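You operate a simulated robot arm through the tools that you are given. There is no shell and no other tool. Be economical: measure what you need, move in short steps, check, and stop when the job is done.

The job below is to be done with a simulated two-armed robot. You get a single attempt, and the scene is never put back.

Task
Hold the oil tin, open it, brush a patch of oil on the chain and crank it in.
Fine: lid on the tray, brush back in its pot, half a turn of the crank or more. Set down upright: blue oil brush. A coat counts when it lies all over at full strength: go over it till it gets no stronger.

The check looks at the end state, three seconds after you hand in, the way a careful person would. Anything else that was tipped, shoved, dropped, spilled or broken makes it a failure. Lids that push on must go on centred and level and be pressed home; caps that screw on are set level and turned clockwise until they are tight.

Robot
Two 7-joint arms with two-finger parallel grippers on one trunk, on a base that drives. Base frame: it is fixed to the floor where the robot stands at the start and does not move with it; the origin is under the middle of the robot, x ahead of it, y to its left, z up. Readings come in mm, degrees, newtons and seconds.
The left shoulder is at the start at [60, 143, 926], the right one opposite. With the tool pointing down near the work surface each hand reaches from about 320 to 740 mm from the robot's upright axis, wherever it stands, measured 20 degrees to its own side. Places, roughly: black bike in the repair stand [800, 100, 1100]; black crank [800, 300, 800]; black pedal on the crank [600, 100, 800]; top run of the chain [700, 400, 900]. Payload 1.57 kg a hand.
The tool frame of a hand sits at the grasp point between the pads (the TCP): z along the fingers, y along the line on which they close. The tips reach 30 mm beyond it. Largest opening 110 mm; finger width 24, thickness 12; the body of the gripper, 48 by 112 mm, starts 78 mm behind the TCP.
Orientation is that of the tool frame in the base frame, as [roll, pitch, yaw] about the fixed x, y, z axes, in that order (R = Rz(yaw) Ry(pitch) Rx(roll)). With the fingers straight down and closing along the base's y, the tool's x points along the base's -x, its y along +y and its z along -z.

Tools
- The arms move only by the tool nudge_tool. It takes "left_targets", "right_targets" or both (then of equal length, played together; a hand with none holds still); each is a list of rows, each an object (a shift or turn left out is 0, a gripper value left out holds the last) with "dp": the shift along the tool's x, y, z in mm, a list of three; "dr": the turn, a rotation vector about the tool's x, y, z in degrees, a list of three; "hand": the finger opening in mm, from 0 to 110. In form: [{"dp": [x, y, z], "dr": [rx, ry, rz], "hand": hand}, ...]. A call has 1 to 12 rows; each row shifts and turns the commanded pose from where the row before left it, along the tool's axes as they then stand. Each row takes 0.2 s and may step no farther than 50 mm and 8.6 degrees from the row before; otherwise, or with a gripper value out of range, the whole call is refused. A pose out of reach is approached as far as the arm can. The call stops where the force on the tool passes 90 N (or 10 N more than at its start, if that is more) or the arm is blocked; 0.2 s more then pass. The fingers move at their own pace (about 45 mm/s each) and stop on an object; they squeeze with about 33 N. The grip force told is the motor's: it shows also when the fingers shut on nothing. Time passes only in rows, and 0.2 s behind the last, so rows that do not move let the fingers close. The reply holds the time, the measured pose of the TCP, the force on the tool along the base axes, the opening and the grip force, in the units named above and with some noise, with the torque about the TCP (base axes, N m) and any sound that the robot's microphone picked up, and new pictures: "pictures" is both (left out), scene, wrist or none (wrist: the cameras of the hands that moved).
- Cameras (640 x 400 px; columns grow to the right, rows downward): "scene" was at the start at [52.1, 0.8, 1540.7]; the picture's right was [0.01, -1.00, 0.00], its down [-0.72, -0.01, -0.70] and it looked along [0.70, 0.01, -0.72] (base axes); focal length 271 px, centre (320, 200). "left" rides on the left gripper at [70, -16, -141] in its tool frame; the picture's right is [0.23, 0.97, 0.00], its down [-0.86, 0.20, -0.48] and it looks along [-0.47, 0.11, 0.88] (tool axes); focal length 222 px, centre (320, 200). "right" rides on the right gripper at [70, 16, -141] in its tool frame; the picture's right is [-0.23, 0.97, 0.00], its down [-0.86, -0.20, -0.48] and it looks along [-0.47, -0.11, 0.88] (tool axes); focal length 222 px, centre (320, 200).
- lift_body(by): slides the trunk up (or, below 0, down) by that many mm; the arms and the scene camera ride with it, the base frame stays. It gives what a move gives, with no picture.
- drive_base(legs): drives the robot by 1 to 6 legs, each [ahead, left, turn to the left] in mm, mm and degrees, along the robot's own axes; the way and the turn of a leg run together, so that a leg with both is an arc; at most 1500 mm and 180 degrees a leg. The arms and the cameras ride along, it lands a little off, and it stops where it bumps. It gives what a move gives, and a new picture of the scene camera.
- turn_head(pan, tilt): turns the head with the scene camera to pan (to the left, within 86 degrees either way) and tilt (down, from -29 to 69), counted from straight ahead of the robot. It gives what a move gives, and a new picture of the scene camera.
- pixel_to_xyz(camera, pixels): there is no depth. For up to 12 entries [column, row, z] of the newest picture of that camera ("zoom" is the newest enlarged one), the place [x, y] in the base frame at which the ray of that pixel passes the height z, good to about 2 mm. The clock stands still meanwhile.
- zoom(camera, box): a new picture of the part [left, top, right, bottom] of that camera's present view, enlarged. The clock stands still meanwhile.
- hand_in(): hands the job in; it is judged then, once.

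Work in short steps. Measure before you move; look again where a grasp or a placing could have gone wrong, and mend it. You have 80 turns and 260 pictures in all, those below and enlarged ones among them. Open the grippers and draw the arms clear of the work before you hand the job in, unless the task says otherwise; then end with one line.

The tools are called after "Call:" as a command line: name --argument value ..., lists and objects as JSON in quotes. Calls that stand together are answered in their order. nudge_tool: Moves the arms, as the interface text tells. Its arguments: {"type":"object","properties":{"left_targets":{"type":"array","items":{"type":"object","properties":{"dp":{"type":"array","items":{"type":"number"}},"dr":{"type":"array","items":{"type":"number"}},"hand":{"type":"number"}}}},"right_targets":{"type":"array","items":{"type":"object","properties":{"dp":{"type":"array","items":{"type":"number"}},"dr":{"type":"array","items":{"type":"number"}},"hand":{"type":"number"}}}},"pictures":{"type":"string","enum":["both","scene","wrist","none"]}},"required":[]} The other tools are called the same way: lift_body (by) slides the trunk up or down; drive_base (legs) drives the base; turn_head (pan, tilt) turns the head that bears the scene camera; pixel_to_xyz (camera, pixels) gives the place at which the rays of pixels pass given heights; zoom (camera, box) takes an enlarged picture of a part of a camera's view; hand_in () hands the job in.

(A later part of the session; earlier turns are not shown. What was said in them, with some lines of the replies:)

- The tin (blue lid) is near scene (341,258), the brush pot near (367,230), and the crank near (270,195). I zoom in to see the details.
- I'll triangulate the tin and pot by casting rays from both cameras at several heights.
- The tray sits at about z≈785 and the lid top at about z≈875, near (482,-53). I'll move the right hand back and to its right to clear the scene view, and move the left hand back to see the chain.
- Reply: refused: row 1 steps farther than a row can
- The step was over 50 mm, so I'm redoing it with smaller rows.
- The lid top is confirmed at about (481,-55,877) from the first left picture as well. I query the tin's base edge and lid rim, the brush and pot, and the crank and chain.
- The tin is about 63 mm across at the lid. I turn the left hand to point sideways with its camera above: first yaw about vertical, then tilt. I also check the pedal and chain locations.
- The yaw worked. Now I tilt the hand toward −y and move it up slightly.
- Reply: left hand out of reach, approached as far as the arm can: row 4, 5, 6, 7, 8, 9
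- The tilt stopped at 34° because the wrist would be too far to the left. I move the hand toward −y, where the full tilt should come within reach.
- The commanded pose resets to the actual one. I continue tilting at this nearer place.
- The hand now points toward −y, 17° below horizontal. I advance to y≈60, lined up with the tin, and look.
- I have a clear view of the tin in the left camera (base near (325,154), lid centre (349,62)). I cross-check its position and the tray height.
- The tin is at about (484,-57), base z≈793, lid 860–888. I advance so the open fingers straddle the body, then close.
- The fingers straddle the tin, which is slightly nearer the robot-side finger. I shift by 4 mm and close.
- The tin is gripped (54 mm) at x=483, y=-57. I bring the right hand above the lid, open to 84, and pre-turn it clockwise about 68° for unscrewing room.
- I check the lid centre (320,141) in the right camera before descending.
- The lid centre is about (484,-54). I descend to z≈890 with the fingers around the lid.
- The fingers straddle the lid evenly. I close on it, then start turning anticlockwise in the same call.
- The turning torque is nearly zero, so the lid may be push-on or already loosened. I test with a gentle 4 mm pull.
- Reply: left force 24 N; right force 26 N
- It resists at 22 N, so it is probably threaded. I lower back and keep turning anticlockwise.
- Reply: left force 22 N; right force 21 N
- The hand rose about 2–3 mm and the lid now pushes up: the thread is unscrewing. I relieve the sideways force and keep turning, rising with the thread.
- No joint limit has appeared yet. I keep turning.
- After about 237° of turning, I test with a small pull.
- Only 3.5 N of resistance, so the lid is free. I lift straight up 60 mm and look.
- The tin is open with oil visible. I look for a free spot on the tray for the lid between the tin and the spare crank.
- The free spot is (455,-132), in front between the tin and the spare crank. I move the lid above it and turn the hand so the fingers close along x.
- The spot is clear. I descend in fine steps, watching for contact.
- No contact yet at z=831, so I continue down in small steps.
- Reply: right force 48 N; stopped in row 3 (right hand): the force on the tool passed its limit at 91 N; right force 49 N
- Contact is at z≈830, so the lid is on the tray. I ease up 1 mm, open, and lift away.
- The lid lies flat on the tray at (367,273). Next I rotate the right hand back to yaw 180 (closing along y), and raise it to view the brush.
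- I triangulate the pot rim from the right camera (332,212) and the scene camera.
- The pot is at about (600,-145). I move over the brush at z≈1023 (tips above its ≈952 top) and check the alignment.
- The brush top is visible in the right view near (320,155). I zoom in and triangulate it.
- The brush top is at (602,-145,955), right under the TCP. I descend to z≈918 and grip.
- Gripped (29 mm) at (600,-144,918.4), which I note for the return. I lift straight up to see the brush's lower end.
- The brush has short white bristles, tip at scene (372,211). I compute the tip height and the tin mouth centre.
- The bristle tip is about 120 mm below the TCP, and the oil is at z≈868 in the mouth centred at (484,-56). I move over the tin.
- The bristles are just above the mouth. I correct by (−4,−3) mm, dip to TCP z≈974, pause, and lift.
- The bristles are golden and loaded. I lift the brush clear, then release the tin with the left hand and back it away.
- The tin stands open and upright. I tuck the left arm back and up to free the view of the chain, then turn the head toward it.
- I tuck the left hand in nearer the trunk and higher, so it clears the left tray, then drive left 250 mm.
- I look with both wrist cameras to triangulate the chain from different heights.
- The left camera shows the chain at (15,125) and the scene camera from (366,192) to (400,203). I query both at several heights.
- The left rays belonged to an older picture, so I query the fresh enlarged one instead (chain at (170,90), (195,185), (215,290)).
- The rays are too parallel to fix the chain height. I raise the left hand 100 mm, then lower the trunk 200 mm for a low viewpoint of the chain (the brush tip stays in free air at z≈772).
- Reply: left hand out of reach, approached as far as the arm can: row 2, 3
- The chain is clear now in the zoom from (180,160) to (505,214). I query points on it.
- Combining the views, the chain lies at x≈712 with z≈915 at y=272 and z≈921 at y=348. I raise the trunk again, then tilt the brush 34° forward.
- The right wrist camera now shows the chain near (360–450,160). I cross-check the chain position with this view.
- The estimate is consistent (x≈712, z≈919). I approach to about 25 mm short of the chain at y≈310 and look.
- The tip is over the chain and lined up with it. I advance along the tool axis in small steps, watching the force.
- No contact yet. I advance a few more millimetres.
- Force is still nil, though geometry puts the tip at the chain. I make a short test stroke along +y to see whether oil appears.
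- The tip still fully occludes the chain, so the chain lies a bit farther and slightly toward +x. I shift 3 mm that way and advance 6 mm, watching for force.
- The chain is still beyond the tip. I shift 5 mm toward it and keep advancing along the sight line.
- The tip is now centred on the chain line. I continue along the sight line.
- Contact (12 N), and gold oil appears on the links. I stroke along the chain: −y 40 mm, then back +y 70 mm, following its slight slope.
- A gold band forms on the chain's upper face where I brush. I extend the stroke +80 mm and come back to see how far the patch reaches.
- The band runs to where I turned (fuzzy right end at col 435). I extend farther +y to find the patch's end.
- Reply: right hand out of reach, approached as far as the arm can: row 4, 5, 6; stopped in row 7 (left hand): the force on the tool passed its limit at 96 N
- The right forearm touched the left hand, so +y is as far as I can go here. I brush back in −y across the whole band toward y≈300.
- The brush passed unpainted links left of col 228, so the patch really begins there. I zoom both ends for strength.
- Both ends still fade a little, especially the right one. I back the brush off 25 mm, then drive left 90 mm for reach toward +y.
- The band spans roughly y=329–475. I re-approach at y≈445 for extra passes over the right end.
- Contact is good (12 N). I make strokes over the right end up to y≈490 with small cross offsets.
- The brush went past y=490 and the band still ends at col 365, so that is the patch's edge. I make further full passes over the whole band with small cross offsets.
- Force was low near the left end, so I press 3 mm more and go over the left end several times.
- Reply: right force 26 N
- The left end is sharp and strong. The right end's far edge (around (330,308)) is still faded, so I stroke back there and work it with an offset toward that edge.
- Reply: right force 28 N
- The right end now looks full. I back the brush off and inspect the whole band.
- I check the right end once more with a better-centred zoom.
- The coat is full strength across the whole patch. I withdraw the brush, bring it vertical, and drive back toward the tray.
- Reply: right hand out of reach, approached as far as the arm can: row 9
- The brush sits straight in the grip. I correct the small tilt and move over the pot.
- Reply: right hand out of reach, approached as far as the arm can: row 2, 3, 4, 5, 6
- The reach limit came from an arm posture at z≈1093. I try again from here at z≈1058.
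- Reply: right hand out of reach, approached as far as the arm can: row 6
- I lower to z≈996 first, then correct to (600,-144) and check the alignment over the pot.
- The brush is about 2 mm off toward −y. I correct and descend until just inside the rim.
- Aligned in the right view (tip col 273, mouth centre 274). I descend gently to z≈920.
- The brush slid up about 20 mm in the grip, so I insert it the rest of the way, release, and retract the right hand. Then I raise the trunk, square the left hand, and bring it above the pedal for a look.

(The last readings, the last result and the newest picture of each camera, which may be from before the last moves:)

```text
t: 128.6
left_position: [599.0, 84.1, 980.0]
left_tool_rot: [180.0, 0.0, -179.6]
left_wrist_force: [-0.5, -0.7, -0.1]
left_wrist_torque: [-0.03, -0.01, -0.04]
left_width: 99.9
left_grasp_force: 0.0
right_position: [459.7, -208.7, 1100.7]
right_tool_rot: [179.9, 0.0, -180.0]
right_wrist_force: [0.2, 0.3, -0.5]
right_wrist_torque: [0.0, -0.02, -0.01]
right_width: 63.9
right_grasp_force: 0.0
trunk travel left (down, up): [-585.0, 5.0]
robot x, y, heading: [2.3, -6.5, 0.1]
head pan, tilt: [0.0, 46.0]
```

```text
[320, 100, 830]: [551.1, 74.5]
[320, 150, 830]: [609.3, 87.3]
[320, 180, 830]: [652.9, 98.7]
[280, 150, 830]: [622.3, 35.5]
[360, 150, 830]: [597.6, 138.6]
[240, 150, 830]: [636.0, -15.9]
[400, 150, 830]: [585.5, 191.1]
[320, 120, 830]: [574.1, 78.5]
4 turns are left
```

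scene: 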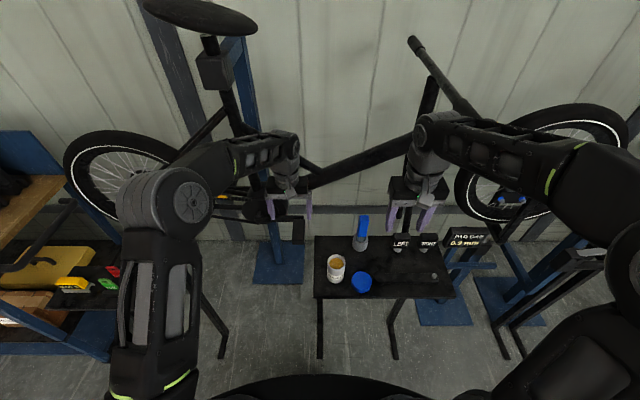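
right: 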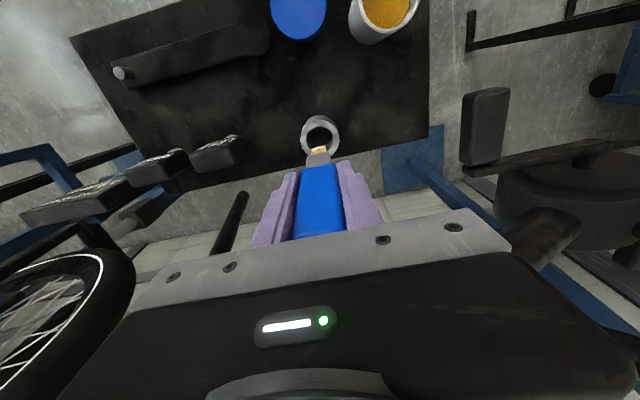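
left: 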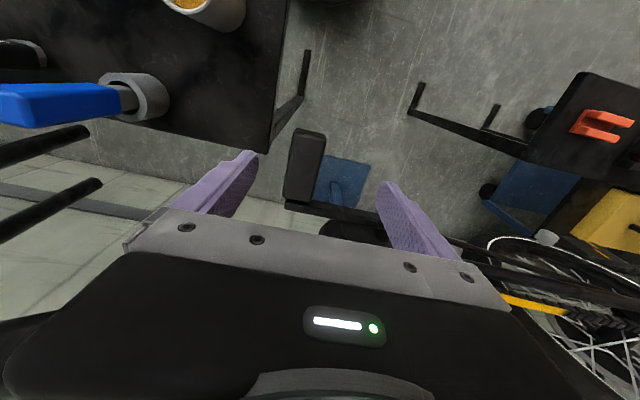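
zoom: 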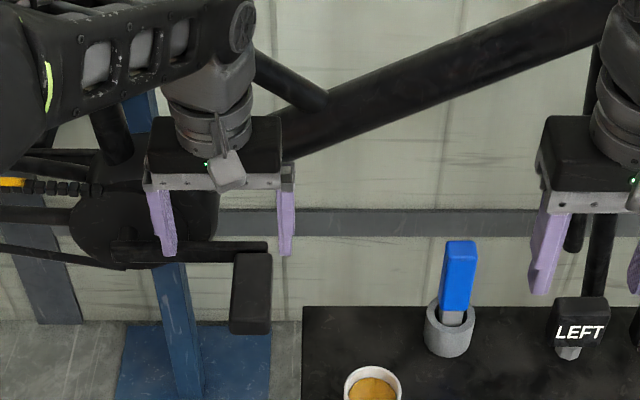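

The brush is back in its pot. The pedal is at about (632,72,840) and the crank axis near y≈218, z≈840 (radius ≈146). I lower the left hand over the pedal, grip it, and start a 62° arc over the top.

Call:
nudge_tool --left_targets '[{"dp": [-21, -11.5, 0], "hand": 80}, {"dp": [0, 0, 45]}, {"dp": [0, 0, 45]}, {"dp": [0, 0, 45]}, {"hand": 60}, {"hand": 40}, {"hand": 20}, {"hand": 20}, {"hand": 20}]' --pictures "scene"

Call:
nudge_tool --left_targets '[{"dp": [0, 1.3, -19.7]}, {"dp": [0, 4.0, -19.3]}, {"dp": [0, 6.6, -18.6]}, {"dp": [0, 9.0, -17.6]}, {"dp": [0, 11.2, -16.2]}, {"dp": [0, 13.4, -14.5]}, {"dp": [0, 15.2, -12.6]}, {"dp": [0, 16.8, -10.4]}, {}]' --pictures "both"

Call:
zoom --camera "scene" --box '[180, 120, 380, 245]'

```text
t: 130.6
left_position: [619.6, 69.2, 841.8]
left_tool_rot: [180.0, 0.0, -179.8]
left_wrist_force: [0.0, -17.0, -0.4]
left_wrist_torque: [-0.21, 0.0, -0.52]
left_width: 43.8
left_grasp_force: 36.7
right_position: [461.2, -212.8, 1100.4]
right_tool_rot: [179.8, 0.0, 179.9]
right_wrist_force: [-0.6, -0.3, 0.0]
right_wrist_torque: [-0.02, -0.02, 0.0]
right_width: 63.9
right_grasp_force: 0.0
trunk travel left (down, up): [-585.0, 5.0]
robot x, y, heading: [-0.8, -8.4, -0.1]
head pan, tilt: [0.0, 46.0]
```

scene: 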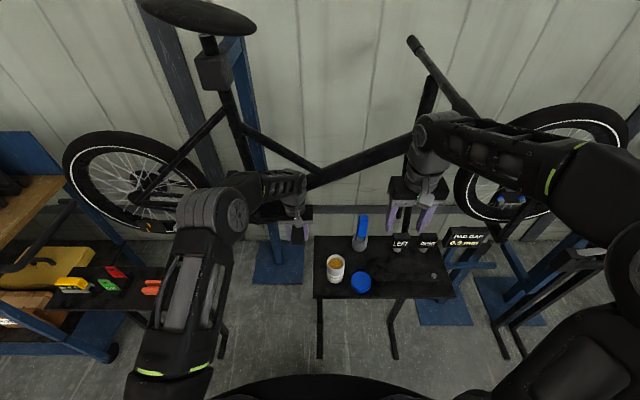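

```text
t: 132.6
left_position: [619.4, 148.8, 973.4]
left_tool_rot: [-180.0, -0.2, -179.4]
left_wrist_force: [-15.6, -1.1, -6.1]
left_wrist_torque: [0.03, -1.43, -0.42]
left_width: 44.0
left_grasp_force: 45.4
right_position: [459.7, -209.2, 1101.5]
right_tool_rot: [179.9, 0.1, -180.0]
right_wrist_force: [0.4, -0.2, 0.8]
right_wrist_torque: [0.03, 0.02, 0.02]
right_width: 63.7
right_grasp_force: 0.0
trunk travel left (down, up): [-585.0, 5.0]
robot x, y, heading: [3.4, -7.6, 0.0]
head pan, tilt: [0.0, 46.0]
```

scene: 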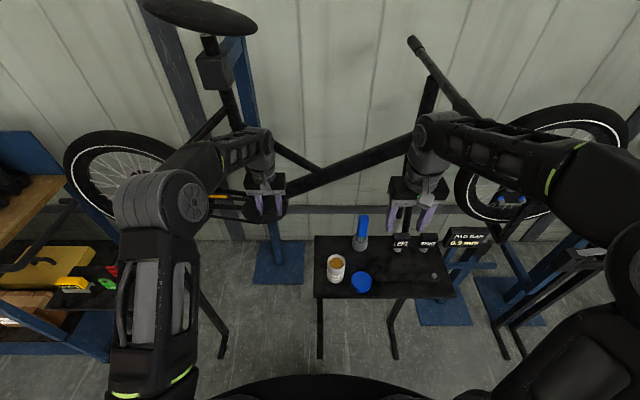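
left: 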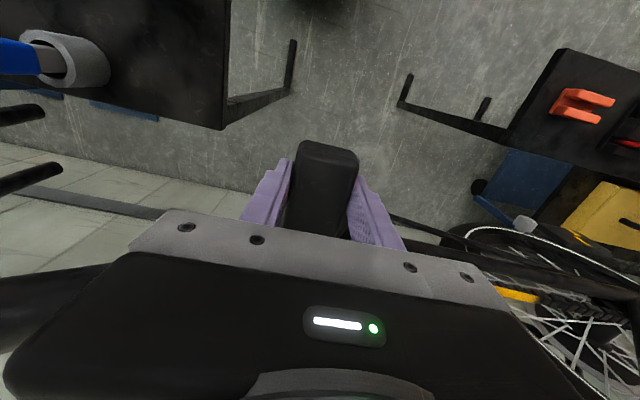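

```text
3.20 times, centred on (280, 182) of scene
3 turns are left
```

zoom: 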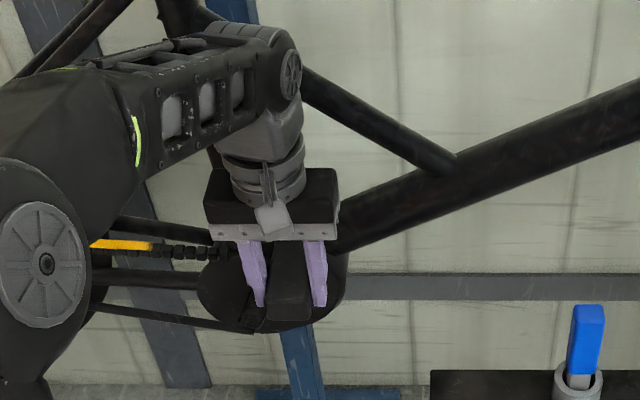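

The crank follows smoothly with little force, now about 62° round. I continue the arc through to about 200° and look.

Call:
nudge_tool --left_targets '[{"dp": [0, 18.0, -8.1]}, {"dp": [0, 18.9, -5.5]}, {"dp": [0, 19.5, -3.0]}, {"dp": [0, 19.7, -0.3]}, {"dp": [0, 19.6, 2.4]}, {"dp": [0, 19.1, 4.9]}, {"dp": [0, 18.3, 7.6]}, {"dp": [0, 17.0, 9.9]}, {}]' --pictures "none"

Call:
nudge_tool --left_targets '[{"dp": [0, 15.6, 12.1]}, {"dp": [0, 13.8, 14.1]}, {"dp": [0, 11.8, 15.8]}, {"dp": [0, 9.5, 17.3]}, {"dp": [0, 7.1, 18.4]}, {"dp": [0, 4.6, 19.2]}, {"dp": [0, 1.9, 19.6]}, {"dp": [0, -0.7, 19.8]}, {"dp": [0, -3.4, 19.4]}, {"dp": [0, -6.0, 18.8]}, {}]' --pictures "both"

Call:
zoom --camera "scene" --box '[140, 130, 340, 255]'

```text
t: 134.6
left_position: [620.2, 299.7, 969.1]
left_tool_rot: [-180.0, 0.2, -179.5]
left_wrist_force: [-3.1, 10.6, 23.2]
left_wrist_torque: [0.18, 1.61, -0.57]
left_width: 44.1
left_grasp_force: 44.6
right_position: [458.8, -210.5, 1102.0]
right_tool_rot: [179.9, 0.0, -180.0]
right_wrist_force: [0.6, 0.6, 0.3]
right_wrist_torque: [0.04, 0.0, 0.03]
right_width: 63.9
right_grasp_force: 0.1
trunk travel left (down, up): [-585.0, 5.0]
robot x, y, heading: [-1.2, -9.4, 0.3]
head pan, tilt: [0.0, 46.0]
```

```text
t: 137.0
left_position: [620.8, 359.3, 788.7]
left_tool_rot: [179.6, -0.4, -179.7]
left_wrist_force: [9.0, 36.5, -8.1]
left_wrist_torque: [0.42, 1.77, -1.41]
left_width: 44.1
left_grasp_force: 45.1
right_position: [461.2, -206.7, 1100.7]
right_tool_rot: [-179.9, -0.2, 180.0]
right_wrist_force: [0.1, 0.2, -0.2]
right_wrist_torque: [0.01, -0.02, 0.0]
right_width: 64.3
right_grasp_force: 0.1
trunk travel left (down, up): [-585.0, 5.0]
robot x, y, heading: [1.9, -9.5, 0.2]
head pan, tilt: [0.0, 46.0]
```

scene: 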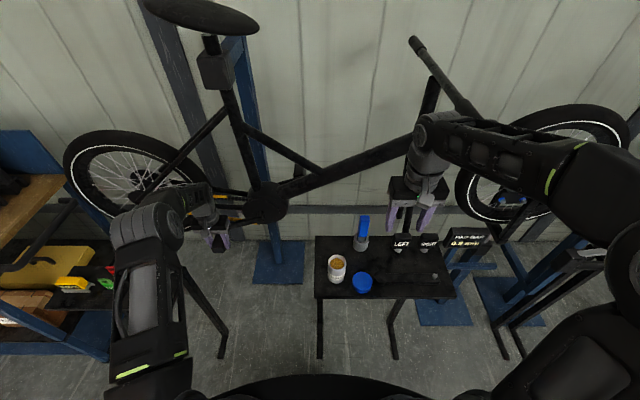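
left: 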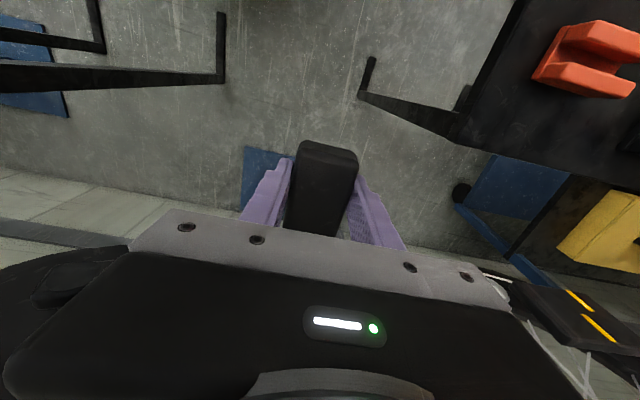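

```text
3.20 times, centred on (240, 192) of scene
2 turns are left
```

zoom: 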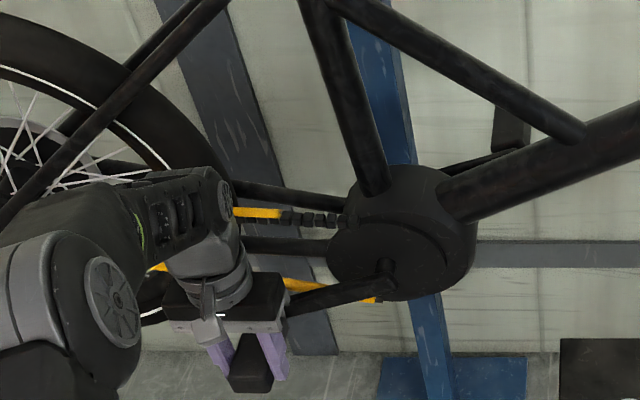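

The crank is about 200° round and oil has worked along the chain. I open the left hand, lift it straight up, draw it back, and take a final look.

Call:
nudge_tool --left_targets '[{"dp": [0, 2, 0]}, {"hand": 60}, {"hand": 84}, {"hand": 84}, {}, {"dp": [0, 0, -30]}, {"dp": [0, 0, -40]}, {"dp": [0, 0, -40]}, {"dp": [20, 0, -40]}, {"dp": [40, 0, -20]}, {"dp": [45, 0, 0]}, {"dp": [45, 0, 0]}]' --pictures "scene"

Call:
nudge_tool --left_targets '[{"dp": [45, 0, -10]}, {"dp": [30, 0, -10]}, {}]' --pictures "scene"

Call:
zoom --camera "scene" --box '[140, 130, 340, 255]'

Call:
zoom --camera "scene" --box '[300, 200, 460, 300]'

```text
t: 139.6
left_position: [469.7, 353.1, 961.8]
left_tool_rot: [180.0, 0.0, -179.6]
left_wrist_force: [-1.0, -0.4, -0.1]
left_wrist_torque: [0.04, -0.01, -0.02]
left_width: 83.9
left_grasp_force: 0.1
right_position: [460.5, -209.9, 1100.1]
right_tool_rot: [179.9, 0.0, 180.0]
right_wrist_force: [0.5, 0.9, 0.2]
right_wrist_torque: [-0.01, 0.01, 0.02]
right_width: 64.0
right_grasp_force: 0.1
trunk travel left (down, up): [-585.0, 5.0]
robot x, y, heading: [-1.0, -8.1, 0.2]
head pan, tilt: [0.0, 46.0]
```

scene: 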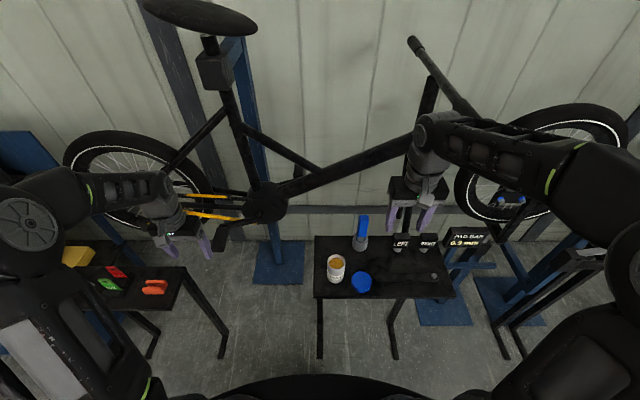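

```text
t: 140.4
left_position: [392.7, 353.9, 983.6]
left_tool_rot: [180.0, -0.1, -179.5]
left_wrist_force: [-0.3, 0.2, 0.3]
left_wrist_torque: [-0.02, 0.0, -0.03]
left_width: 84.1
left_grasp_force: 0.2
right_position: [460.9, -209.6, 1101.6]
right_tool_rot: [180.0, -0.1, 180.0]
right_wrist_force: [-0.5, -0.1, 0.1]
right_wrist_torque: [-0.01, 0.01, -0.01]
right_width: 64.0
right_grasp_force: 0.1
trunk travel left (down, up): [-585.0, 5.0]
robot x, y, heading: [-2.7, -8.4, 0.0]
head pan, tilt: [0.0, 46.0]
```

scene: 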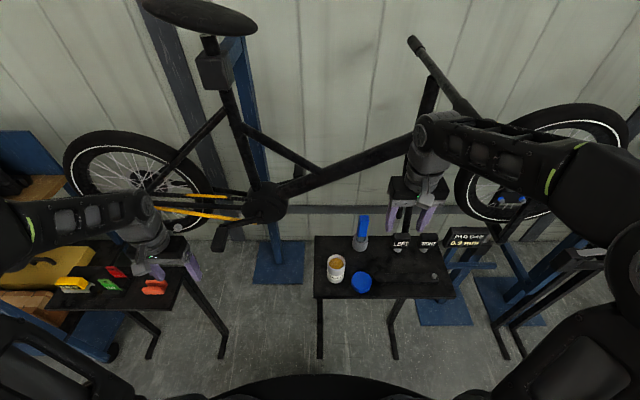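

```text
3.20 times, centred on (240, 192) of scene
```

zoom: 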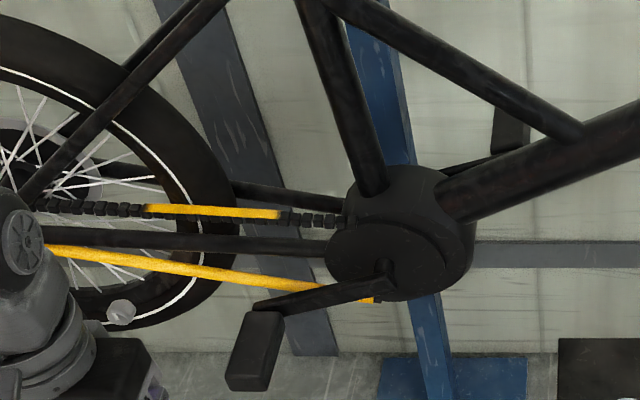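

```text
4.00 times, centred on (380, 250) of scene
1 turns are left
```

zoom: 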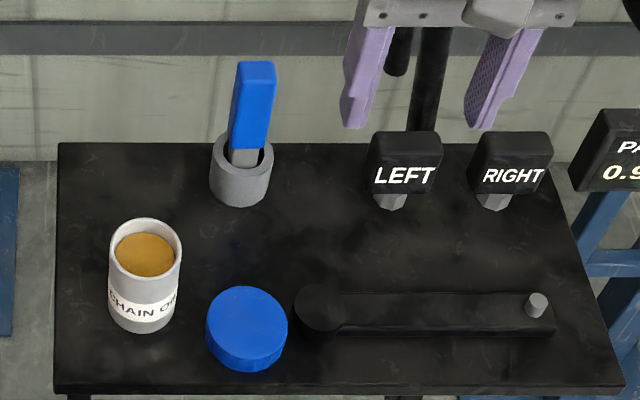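

The final pictures show the lid on the tray, the tin and brush upright, the chain oiled, the crank past half a turn, and both hands open and clear. I hand in.

Call:
hand_in

```text
The job is handed in.
```

I handed the job in, and the last pictures show every part of it done. The left hand held the tin while I unscrewed the lid, which now lies flat on the tray. The chain patch has an even coat of oil along its full length, the blue brush stands upright in its pot, and the crank has turned about 200°. Both hands are open and drawn clear.
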